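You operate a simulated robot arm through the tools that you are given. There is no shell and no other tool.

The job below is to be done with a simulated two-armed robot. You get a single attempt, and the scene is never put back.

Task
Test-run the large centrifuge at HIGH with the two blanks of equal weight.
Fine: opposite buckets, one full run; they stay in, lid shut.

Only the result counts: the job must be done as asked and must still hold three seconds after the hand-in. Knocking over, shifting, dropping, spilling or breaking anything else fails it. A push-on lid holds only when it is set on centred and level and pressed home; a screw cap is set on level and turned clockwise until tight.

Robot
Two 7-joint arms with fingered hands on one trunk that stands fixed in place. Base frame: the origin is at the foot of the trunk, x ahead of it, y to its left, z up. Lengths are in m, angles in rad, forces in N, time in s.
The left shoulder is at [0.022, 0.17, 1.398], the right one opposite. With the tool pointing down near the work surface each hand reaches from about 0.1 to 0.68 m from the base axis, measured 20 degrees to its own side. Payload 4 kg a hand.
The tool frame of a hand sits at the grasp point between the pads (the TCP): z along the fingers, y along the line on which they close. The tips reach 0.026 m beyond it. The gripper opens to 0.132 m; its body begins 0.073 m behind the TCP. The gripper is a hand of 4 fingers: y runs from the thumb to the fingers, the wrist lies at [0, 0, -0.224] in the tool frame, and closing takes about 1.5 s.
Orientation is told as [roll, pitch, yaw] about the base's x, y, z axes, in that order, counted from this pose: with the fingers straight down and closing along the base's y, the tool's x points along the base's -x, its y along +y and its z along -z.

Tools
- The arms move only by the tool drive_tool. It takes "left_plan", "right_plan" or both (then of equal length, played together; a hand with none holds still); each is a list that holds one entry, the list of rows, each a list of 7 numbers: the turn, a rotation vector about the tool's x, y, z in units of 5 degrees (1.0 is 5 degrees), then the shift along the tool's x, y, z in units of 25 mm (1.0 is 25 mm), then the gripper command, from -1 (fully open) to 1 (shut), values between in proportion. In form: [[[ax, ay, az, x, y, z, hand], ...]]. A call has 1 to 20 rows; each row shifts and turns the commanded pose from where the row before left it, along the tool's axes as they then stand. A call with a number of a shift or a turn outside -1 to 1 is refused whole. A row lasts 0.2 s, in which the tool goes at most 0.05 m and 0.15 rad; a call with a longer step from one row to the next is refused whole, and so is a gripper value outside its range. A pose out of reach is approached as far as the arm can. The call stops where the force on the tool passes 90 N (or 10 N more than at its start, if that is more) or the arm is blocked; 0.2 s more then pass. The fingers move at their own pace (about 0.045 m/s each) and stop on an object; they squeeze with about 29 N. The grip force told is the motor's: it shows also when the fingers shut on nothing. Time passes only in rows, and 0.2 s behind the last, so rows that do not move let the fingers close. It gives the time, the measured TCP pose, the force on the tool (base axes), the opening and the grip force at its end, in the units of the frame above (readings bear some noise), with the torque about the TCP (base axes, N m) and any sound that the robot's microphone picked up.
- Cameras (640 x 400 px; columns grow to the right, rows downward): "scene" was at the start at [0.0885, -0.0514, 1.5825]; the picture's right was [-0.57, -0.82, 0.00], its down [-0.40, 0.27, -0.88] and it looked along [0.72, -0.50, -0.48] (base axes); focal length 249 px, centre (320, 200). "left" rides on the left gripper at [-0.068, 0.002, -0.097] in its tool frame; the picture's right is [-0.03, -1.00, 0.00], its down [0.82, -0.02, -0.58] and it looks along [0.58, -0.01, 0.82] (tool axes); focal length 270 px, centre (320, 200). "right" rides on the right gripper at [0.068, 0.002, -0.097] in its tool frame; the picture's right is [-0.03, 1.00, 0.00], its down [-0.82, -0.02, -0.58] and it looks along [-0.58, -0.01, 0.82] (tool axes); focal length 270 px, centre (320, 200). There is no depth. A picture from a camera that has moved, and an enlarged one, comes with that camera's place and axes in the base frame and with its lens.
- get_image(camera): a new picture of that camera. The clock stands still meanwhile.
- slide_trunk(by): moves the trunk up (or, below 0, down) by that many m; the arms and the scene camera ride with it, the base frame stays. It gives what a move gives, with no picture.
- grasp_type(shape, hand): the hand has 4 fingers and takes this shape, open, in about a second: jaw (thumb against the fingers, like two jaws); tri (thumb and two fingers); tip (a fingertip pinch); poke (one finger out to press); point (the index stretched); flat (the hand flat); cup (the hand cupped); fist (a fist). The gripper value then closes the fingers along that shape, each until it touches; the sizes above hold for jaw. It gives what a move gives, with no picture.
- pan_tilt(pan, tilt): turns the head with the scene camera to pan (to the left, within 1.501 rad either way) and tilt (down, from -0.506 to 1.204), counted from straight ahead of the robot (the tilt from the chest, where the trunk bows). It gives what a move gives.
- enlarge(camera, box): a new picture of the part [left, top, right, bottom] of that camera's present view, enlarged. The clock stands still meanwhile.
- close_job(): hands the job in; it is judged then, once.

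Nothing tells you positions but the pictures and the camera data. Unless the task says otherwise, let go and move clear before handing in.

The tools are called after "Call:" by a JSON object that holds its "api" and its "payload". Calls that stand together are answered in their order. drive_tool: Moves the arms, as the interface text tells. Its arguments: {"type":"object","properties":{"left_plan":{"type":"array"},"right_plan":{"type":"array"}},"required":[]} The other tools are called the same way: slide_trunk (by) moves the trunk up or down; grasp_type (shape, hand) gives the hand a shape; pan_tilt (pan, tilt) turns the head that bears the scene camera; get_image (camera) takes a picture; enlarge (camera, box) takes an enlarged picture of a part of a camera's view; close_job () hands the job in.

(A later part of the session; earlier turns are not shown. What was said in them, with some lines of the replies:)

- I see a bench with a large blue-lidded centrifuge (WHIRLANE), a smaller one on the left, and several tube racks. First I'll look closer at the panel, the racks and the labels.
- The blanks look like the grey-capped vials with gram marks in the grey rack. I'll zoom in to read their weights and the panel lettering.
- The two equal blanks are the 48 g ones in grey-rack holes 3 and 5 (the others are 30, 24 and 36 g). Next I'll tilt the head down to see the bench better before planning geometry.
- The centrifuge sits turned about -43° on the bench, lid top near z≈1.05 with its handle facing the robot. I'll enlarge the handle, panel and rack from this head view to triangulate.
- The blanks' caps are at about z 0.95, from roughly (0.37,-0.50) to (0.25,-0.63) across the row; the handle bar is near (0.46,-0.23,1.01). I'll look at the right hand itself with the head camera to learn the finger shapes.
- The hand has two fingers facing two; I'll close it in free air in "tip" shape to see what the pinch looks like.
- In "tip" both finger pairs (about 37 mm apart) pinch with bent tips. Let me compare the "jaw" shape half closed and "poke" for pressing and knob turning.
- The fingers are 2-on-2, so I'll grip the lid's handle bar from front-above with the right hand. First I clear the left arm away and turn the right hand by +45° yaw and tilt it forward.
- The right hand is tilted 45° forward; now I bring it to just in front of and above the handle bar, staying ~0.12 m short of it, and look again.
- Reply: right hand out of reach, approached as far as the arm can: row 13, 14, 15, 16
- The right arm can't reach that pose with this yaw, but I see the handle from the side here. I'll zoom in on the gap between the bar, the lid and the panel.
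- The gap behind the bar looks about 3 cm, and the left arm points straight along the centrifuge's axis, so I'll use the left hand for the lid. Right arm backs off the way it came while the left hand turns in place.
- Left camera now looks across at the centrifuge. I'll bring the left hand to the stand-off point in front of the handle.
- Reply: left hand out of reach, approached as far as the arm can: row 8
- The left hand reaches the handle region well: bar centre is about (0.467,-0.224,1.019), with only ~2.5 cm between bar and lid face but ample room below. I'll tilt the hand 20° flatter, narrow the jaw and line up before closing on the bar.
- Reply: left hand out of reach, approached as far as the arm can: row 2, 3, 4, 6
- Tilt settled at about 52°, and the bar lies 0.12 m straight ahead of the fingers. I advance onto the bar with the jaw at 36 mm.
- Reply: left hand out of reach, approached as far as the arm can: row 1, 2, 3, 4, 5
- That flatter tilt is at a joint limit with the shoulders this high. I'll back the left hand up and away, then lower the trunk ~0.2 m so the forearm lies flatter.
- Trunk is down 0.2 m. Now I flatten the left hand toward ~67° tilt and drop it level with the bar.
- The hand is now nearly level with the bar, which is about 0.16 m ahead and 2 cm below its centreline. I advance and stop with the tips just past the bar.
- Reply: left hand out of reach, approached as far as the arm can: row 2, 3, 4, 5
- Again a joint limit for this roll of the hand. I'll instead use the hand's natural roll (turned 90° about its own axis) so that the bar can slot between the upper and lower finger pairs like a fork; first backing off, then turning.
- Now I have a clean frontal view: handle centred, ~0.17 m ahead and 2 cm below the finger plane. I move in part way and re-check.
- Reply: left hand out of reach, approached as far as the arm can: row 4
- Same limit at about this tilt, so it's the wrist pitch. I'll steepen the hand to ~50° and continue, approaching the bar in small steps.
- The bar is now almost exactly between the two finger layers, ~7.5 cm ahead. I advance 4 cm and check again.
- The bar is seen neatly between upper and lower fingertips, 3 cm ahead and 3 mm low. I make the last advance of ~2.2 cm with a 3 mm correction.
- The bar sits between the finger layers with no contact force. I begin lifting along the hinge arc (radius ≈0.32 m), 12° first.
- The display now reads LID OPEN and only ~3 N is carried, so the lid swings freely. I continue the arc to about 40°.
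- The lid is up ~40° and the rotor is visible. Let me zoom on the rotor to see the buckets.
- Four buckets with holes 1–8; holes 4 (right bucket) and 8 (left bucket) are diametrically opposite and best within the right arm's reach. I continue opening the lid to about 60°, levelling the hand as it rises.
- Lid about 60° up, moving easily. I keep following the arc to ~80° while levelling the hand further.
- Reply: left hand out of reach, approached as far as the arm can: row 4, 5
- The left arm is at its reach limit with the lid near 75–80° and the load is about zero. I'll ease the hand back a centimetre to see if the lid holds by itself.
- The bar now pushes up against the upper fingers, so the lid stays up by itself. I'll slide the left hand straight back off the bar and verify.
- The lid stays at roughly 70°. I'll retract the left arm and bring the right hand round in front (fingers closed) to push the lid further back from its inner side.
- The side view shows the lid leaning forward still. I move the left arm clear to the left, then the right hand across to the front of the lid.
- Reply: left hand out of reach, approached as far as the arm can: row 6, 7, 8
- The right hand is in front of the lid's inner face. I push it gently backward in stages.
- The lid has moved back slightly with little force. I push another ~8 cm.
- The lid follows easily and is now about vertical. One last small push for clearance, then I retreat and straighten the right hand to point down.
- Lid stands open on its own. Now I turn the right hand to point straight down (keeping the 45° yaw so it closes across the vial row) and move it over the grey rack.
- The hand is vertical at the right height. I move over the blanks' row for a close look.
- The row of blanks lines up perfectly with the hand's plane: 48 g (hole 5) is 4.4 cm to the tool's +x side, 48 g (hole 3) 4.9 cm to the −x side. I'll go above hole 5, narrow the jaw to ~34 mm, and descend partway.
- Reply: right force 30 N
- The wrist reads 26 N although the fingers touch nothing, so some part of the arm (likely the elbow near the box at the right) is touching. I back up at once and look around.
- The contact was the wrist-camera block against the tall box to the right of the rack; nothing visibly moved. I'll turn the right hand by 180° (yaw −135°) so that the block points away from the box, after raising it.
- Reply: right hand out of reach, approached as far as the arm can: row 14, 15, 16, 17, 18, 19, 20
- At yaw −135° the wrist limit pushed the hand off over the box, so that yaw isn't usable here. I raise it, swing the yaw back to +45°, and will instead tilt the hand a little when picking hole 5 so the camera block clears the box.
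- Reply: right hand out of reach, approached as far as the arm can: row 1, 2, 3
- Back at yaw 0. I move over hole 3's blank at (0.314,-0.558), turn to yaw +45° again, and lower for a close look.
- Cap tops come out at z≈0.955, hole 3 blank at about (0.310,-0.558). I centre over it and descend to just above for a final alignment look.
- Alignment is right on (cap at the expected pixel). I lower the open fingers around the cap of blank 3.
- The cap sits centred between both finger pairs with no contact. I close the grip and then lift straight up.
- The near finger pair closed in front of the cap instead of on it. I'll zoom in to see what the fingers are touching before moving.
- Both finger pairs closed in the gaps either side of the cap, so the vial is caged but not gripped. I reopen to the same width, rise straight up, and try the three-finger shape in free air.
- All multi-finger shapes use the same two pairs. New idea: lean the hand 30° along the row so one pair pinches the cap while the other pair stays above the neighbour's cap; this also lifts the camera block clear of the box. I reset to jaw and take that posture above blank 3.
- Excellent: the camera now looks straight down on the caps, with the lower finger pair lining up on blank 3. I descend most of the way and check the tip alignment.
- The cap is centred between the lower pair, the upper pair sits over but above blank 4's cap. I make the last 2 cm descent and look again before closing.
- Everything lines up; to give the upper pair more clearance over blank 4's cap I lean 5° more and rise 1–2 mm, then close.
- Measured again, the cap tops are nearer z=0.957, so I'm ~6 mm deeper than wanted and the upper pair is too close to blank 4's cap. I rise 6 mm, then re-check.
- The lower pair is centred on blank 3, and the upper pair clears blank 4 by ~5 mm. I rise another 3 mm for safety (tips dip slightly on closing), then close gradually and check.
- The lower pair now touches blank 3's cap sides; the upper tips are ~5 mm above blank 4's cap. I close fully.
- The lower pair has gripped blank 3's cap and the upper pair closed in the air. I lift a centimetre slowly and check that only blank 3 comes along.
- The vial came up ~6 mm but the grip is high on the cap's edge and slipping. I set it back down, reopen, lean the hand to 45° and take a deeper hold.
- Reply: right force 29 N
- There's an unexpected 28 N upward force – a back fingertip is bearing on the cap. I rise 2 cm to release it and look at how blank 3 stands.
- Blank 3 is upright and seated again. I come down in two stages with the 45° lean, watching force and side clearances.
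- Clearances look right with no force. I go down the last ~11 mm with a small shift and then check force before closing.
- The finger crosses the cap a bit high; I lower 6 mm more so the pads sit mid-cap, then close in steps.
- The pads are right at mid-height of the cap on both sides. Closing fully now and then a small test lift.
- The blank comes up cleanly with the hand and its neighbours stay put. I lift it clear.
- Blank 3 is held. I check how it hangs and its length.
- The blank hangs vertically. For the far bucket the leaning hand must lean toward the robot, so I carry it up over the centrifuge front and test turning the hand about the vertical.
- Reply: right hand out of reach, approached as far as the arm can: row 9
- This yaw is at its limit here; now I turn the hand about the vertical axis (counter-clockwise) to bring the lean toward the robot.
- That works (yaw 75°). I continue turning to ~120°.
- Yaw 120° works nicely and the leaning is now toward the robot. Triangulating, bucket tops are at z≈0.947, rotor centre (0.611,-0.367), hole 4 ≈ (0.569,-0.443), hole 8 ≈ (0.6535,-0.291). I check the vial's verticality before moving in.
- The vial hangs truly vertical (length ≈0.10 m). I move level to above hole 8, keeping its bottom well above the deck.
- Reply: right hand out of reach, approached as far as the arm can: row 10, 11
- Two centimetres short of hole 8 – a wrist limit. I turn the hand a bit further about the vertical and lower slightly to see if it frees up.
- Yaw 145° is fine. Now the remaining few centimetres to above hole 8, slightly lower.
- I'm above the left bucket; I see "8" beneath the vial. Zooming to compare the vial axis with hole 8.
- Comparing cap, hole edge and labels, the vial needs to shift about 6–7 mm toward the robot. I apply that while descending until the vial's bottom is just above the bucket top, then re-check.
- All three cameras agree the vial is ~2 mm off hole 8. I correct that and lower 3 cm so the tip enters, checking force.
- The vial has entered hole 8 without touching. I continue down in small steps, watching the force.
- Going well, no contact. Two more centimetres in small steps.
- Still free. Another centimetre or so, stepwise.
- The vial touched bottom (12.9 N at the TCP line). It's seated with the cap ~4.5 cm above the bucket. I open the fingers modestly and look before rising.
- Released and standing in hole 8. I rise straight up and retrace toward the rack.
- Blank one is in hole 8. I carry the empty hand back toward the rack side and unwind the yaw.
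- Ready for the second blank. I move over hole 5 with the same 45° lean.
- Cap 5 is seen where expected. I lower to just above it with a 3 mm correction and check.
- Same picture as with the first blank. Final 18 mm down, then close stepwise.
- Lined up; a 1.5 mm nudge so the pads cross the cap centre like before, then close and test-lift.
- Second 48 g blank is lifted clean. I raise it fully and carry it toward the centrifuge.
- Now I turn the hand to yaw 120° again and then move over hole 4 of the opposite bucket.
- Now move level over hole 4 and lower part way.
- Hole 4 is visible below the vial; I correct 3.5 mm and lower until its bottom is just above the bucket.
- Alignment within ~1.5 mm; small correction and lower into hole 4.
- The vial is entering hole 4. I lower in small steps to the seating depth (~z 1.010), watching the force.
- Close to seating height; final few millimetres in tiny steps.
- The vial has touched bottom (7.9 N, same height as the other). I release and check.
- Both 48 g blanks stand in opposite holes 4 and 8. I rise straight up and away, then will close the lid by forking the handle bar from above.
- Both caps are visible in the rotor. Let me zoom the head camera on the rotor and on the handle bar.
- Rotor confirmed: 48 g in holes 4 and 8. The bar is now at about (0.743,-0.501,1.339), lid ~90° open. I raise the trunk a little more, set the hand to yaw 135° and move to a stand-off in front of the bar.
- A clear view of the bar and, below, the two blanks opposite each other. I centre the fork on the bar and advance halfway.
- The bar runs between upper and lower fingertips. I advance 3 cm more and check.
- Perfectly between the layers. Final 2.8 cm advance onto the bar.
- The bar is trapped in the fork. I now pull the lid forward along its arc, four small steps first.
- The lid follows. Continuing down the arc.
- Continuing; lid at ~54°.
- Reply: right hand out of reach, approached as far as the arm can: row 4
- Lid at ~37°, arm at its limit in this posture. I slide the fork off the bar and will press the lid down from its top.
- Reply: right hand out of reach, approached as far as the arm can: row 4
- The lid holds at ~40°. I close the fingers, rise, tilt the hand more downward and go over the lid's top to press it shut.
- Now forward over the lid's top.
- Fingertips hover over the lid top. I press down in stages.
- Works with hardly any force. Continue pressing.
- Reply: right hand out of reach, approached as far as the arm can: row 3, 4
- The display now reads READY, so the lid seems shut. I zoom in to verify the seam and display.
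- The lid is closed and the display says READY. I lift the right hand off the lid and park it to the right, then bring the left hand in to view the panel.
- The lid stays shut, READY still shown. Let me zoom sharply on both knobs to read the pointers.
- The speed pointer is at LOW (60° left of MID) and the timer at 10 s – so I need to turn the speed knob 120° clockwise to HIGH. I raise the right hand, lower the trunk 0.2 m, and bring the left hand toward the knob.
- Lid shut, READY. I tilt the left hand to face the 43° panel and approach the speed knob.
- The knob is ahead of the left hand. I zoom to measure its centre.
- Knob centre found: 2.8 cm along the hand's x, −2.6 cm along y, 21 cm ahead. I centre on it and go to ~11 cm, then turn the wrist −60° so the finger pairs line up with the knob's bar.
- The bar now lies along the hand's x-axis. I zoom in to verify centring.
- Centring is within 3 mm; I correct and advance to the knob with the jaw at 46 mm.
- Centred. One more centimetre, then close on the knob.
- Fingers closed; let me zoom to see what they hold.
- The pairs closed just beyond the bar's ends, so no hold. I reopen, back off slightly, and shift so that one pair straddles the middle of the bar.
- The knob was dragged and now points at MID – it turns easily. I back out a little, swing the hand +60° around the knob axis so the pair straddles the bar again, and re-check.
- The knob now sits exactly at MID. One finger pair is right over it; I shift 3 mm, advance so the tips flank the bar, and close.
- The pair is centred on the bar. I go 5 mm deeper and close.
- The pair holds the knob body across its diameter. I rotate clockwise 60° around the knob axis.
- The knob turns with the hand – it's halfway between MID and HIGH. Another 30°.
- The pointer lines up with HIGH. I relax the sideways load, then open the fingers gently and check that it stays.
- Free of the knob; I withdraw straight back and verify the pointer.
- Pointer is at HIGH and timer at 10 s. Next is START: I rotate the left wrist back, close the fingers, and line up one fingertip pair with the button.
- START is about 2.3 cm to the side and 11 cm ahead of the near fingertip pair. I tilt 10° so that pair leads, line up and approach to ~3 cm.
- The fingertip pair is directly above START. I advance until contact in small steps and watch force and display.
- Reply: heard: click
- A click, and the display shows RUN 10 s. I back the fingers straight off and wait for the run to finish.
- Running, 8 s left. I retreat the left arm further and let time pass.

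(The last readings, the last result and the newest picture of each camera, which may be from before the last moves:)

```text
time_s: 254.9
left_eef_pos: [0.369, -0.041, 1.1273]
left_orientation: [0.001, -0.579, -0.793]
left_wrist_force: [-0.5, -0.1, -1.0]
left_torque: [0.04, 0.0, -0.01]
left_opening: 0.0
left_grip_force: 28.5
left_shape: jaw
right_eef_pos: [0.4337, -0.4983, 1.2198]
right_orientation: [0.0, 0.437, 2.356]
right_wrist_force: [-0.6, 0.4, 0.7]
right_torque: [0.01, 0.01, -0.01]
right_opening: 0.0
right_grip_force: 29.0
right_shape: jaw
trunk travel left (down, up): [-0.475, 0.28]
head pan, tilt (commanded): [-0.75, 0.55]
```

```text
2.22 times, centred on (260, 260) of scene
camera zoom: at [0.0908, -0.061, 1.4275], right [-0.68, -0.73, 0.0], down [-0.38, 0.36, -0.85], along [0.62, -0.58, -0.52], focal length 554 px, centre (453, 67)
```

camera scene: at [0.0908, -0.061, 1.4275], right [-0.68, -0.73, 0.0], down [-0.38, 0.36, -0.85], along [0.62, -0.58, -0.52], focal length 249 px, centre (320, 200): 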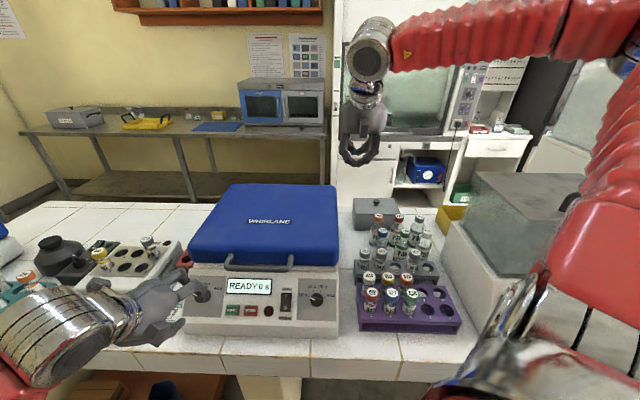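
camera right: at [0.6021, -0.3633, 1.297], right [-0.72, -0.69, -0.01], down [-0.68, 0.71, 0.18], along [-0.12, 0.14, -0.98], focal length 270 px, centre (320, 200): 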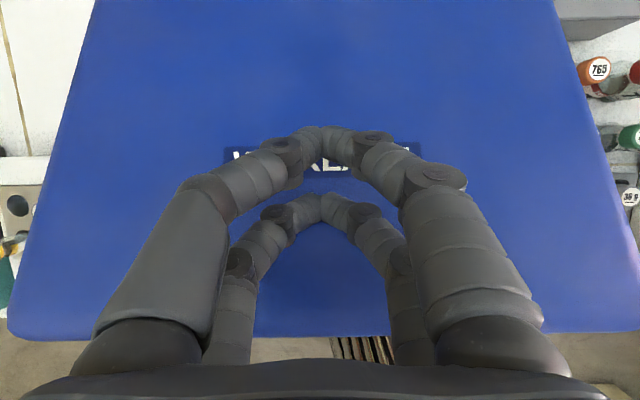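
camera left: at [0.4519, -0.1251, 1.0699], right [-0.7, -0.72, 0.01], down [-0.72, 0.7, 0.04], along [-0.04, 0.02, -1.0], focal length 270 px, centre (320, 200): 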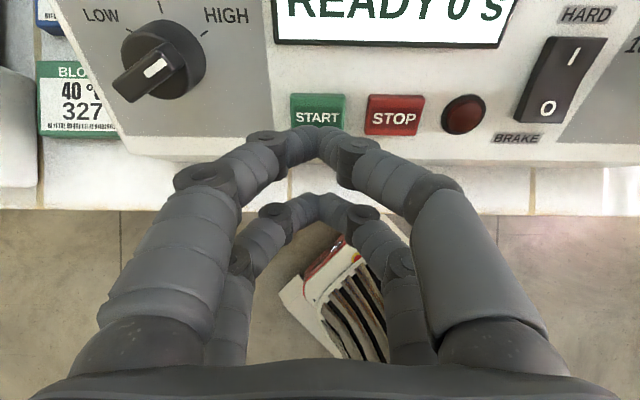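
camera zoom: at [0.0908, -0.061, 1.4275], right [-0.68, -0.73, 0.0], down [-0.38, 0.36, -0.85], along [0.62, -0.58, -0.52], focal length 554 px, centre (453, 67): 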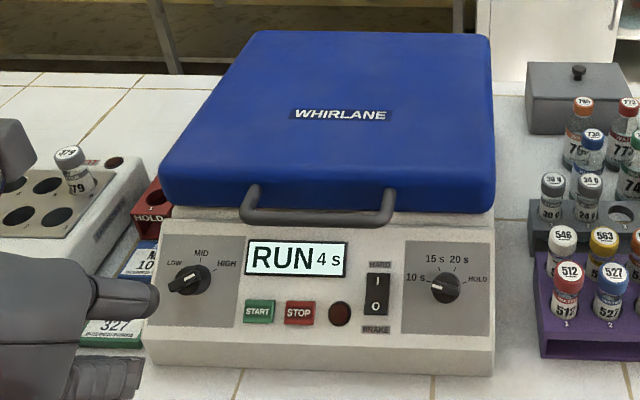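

RUN 4 s left; I keep waiting.

Call:
{"api": "drive_tool", "payload": {"left_plan": [[[0, 0, 0, 0, 0, 0, 1], [0, 0, 0, 0, 0, 0, 1], [0, 0, 0, 0, 0, 0, 1], [0, 0, 0, 0, 0, 0, 1], [0, 0, 0, 0, 0, 0, 1], [0, 0, 0, 0, 0, 0, 1], [0, 0, 0, 0, 0, 0, 1], [0, 0, 0, 0, 0, 0, 1], [0, 0, 0, 0, 0, 0, 1], [0, 0, 0, 0, 0, 0, 1], [0, 0, 0, 0, 0, 0, 1], [0, 0, 0, 0, 0, 0, 1], [0, 0, 0, 0, 0, 0, 1], [0, 0, 0, 0, 0, 0, 1], [0, 0, 0, 0, 0, 0, 1], [0, 0, 0, 0, 0, 0, 1], [0, 0, 0, 0, 0, 0, 1], [0, 0, 0, 0, 0, 0, 1], [0, 0, 0, 0, 0, 0, 1], [0, 0, 0, 0, 0, 0, 1]]]}}

Call:
{"api": "enlarge", "payload": {"camera": "scene", "box": [170, 170, 350, 350]}}

Call:
{"api": "drive_tool", "payload": {"left_plan": [[[0, 0, 0, 0, 0, 0, 1], [0, 0, 0, 0, 0, 0, 1], [0, 0, 0, 0, 0, 0, 1], [0, 0, 0, 0, 0, 0, 1], [0, 0, 0, 0, 0, 0, 1], [0, 0, 0, 0, 0, 0, 1], [0, 0, 0, 0, 0, 0, 1], [0, 0, 0, 0, 0, 0, 1], [0, 0, 0, 0, 0, 0, 1], [0, 0, 0, 0, 0, 0, 1], [0, 0, 0, 0, 0, 0, 1], [0, 0, 0, 0, 0, 0, 1], [0, 0, 0, 0, 0, 0, 1], [0, 0, 0, 0, 0, 0, 1], [0, 0, 0, 0, 0, 0, 1], [0, 0, 0, 0, 0, 0, 1], [0, 0, 0, 0, 0, 0, 1], [0, 0, 0, 0, 0, 0, 1], [0, 0, 0, 0, 0, 0, 1], [0, 0, 0, 0, 0, 0, 1]]]}}

Call:
{"api": "enlarge", "payload": {"camera": "scene", "box": [170, 170, 350, 350]}}

```text
time_s: 259.1
left_eef_pos: [0.3694, -0.0417, 1.1287]
left_orientation: [0.001, -0.58, -0.793]
left_wrist_force: [0.1, 0.6, 0.1]
left_torque: [0.03, 0.03, -0.02]
left_opening: 0.0
left_grip_force: 28.7
left_shape: jaw
right_eef_pos: [0.4335, -0.4986, 1.2195]
right_orientation: [0.001, 0.435, 2.354]
right_wrist_force: [0.1, 0.3, -0.4]
right_torque: [0.01, 0.02, -0.03]
right_opening: 0.0
right_grip_force: 29.2
right_shape: jaw
trunk travel left (down, up): [-0.475, 0.28]
head pan, tilt (commanded): [-0.75, 0.55]
```

```text
2.22 times, centred on (260, 260) of scene
camera zoom: at [0.0908, -0.061, 1.4275], right [-0.68, -0.73, 0.0], down [-0.38, 0.36, -0.85], along [0.62, -0.58, -0.52], focal length 554 px, centre (453, 67)
```

zoom: 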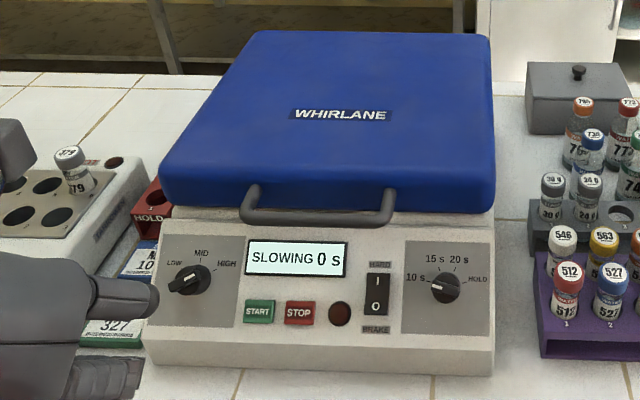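

```text
time_s: 263.3
left_eef_pos: [0.3698, -0.0408, 1.128]
left_orientation: [-0.001, -0.58, -0.793]
left_wrist_force: [0.3, -0.9, 0.2]
left_torque: [0.02, -0.01, 0.03]
left_opening: 0.0
left_grip_force: 29.2
left_shape: jaw
right_eef_pos: [0.4329, -0.4991, 1.2192]
right_orientation: [0.001, 0.436, 2.357]
right_wrist_force: [1.2, 0.0, -0.8]
right_torque: [0.02, 0.02, 0.04]
right_opening: 0.0
right_grip_force: 29.4
right_shape: jaw
trunk travel left (down, up): [-0.475, 0.28]
head pan, tilt (commanded): [-0.75, 0.55]
```

```text
2.22 times, centred on (260, 260) of scene
camera zoom: at [0.0908, -0.061, 1.4275], right [-0.68, -0.73, 0.0], down [-0.38, 0.36, -0.85], along [0.62, -0.58, -0.52], focal length 554 px, centre (453, 67)
```

zoom: 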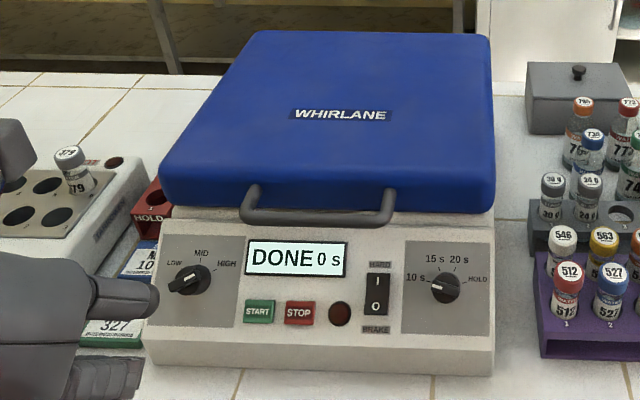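

The display went SLOWING and now DONE. I check the knob and that everything else on the bench is as it was before handing in.

Call:
{"api": "enlarge", "payload": {"camera": "scene", "box": [180, 270, 260, 330]}}

Call:
{"api": "enlarge", "payload": {"camera": "scene", "box": [330, 150, 560, 360]}}

Call:
{"api": "get_image", "payload": {"camera": "scene"}}

Call:
{"api": "get_image", "payload": {"camera": "right"}}

Call:
{"api": "get_image", "payload": {"camera": "left"}}

```text
6.67 times, centred on (220, 300) of scene
camera zoom: at [0.0908, -0.061, 1.4275], right [-0.68, -0.73, 0.0], down [-0.38, 0.36, -0.85], along [0.62, -0.58, -0.52], focal length 1663 px, centre (987, -467)
```

zoom: 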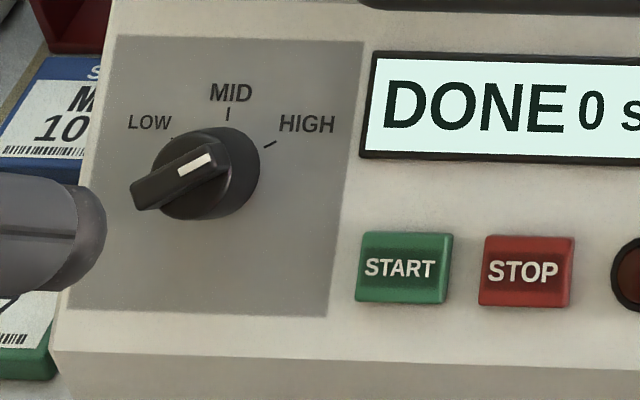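

```text
1.90 times, centred on (445, 255) of scene
camera zoom: at [0.0908, -0.061, 1.4275], right [-0.68, -0.73, 0.0], down [-0.38, 0.36, -0.85], along [0.62, -0.58, -0.52], focal length 475 px, centre (82, 95)
```

zoom: 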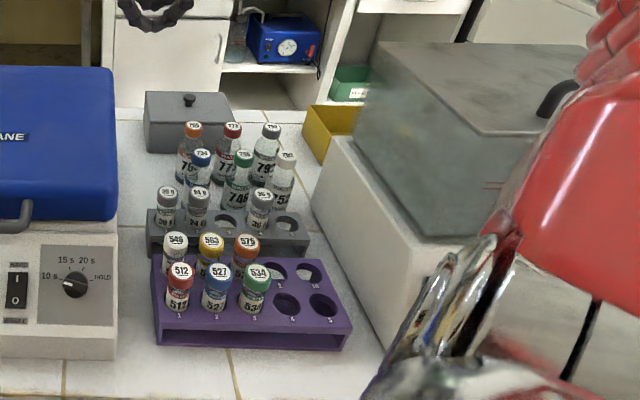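

```text
taken
camera scene: at [0.0908, -0.061, 1.4275], right [-0.68, -0.73, 0.0], down [-0.38, 0.36, -0.85], along [0.62, -0.58, -0.52], focal length 249 px, centre (320, 200)
```

scene: 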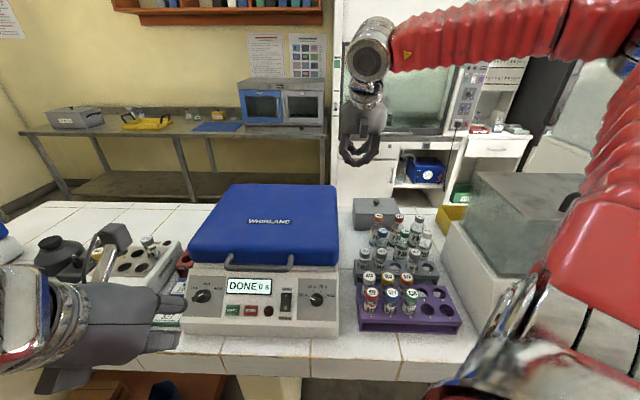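

```text
taken
camera right: at [0.4471, -0.5151, 1.335], right [-0.72, -0.69, -0.01], down [-0.68, 0.71, 0.18], along [-0.12, 0.14, -0.98], focal length 270 px, centre (320, 200)
```

right: 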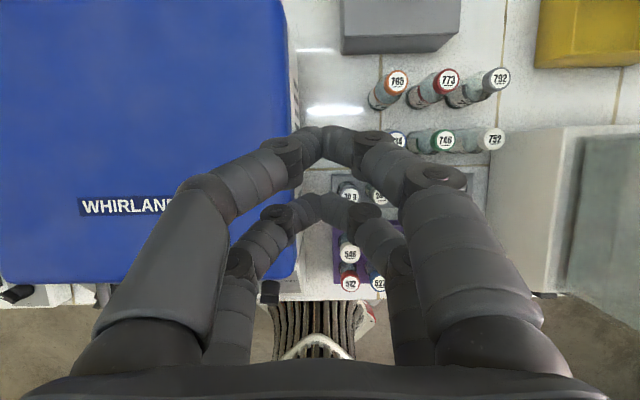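

```text
taken
camera left: at [0.3737, -0.0418, 1.2457], right [-0.7, -0.72, 0.01], down [-0.72, 0.7, 0.04], along [-0.04, 0.02, -1.0], focal length 270 px, centre (320, 200)
```

left: 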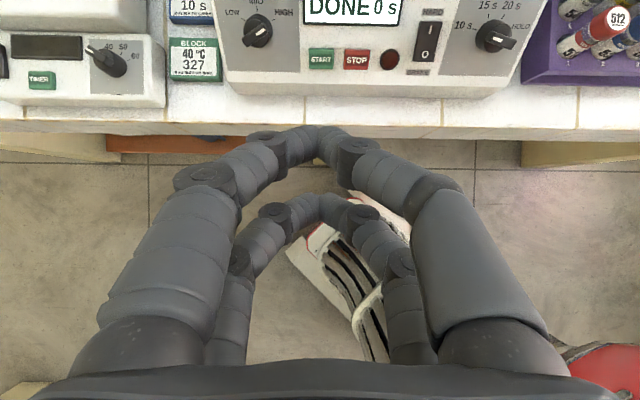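

The run is DONE with the speed at HIGH. Both 48 g blanks are in opposite holes 4 and 8 and the lid is shut. The racks and bottles stand as before, and both hands are clear and still, so I hand the job in.

Call:
{"api": "close_job", "payload": {}}

```text
The job is handed in.
```

The large centrifuge ran one full 10 s run at HIGH with the two 48 g blanks, and the display showed RUN, then SLOWING, then DONE.

- **Blanks:** they came from holes 3 and 5 of the grey rack. They are still in the rotor, in opposite holes 4 and 8.
- **Lid:** it is shut.
- **Panel:** the speed knob points at HIGH. I left the timer at 10 s and the brake switch off, as I found them.
- **Contact during the job:** while I was reaching for hole 5, the right hand's camera block touched the tall glass-lidded box beside the rack, reading about 26 N. I backed off at once. The box and everything else on the bench looked in place in the pictures afterwards.

Both hands were clear of everything when I handed in.
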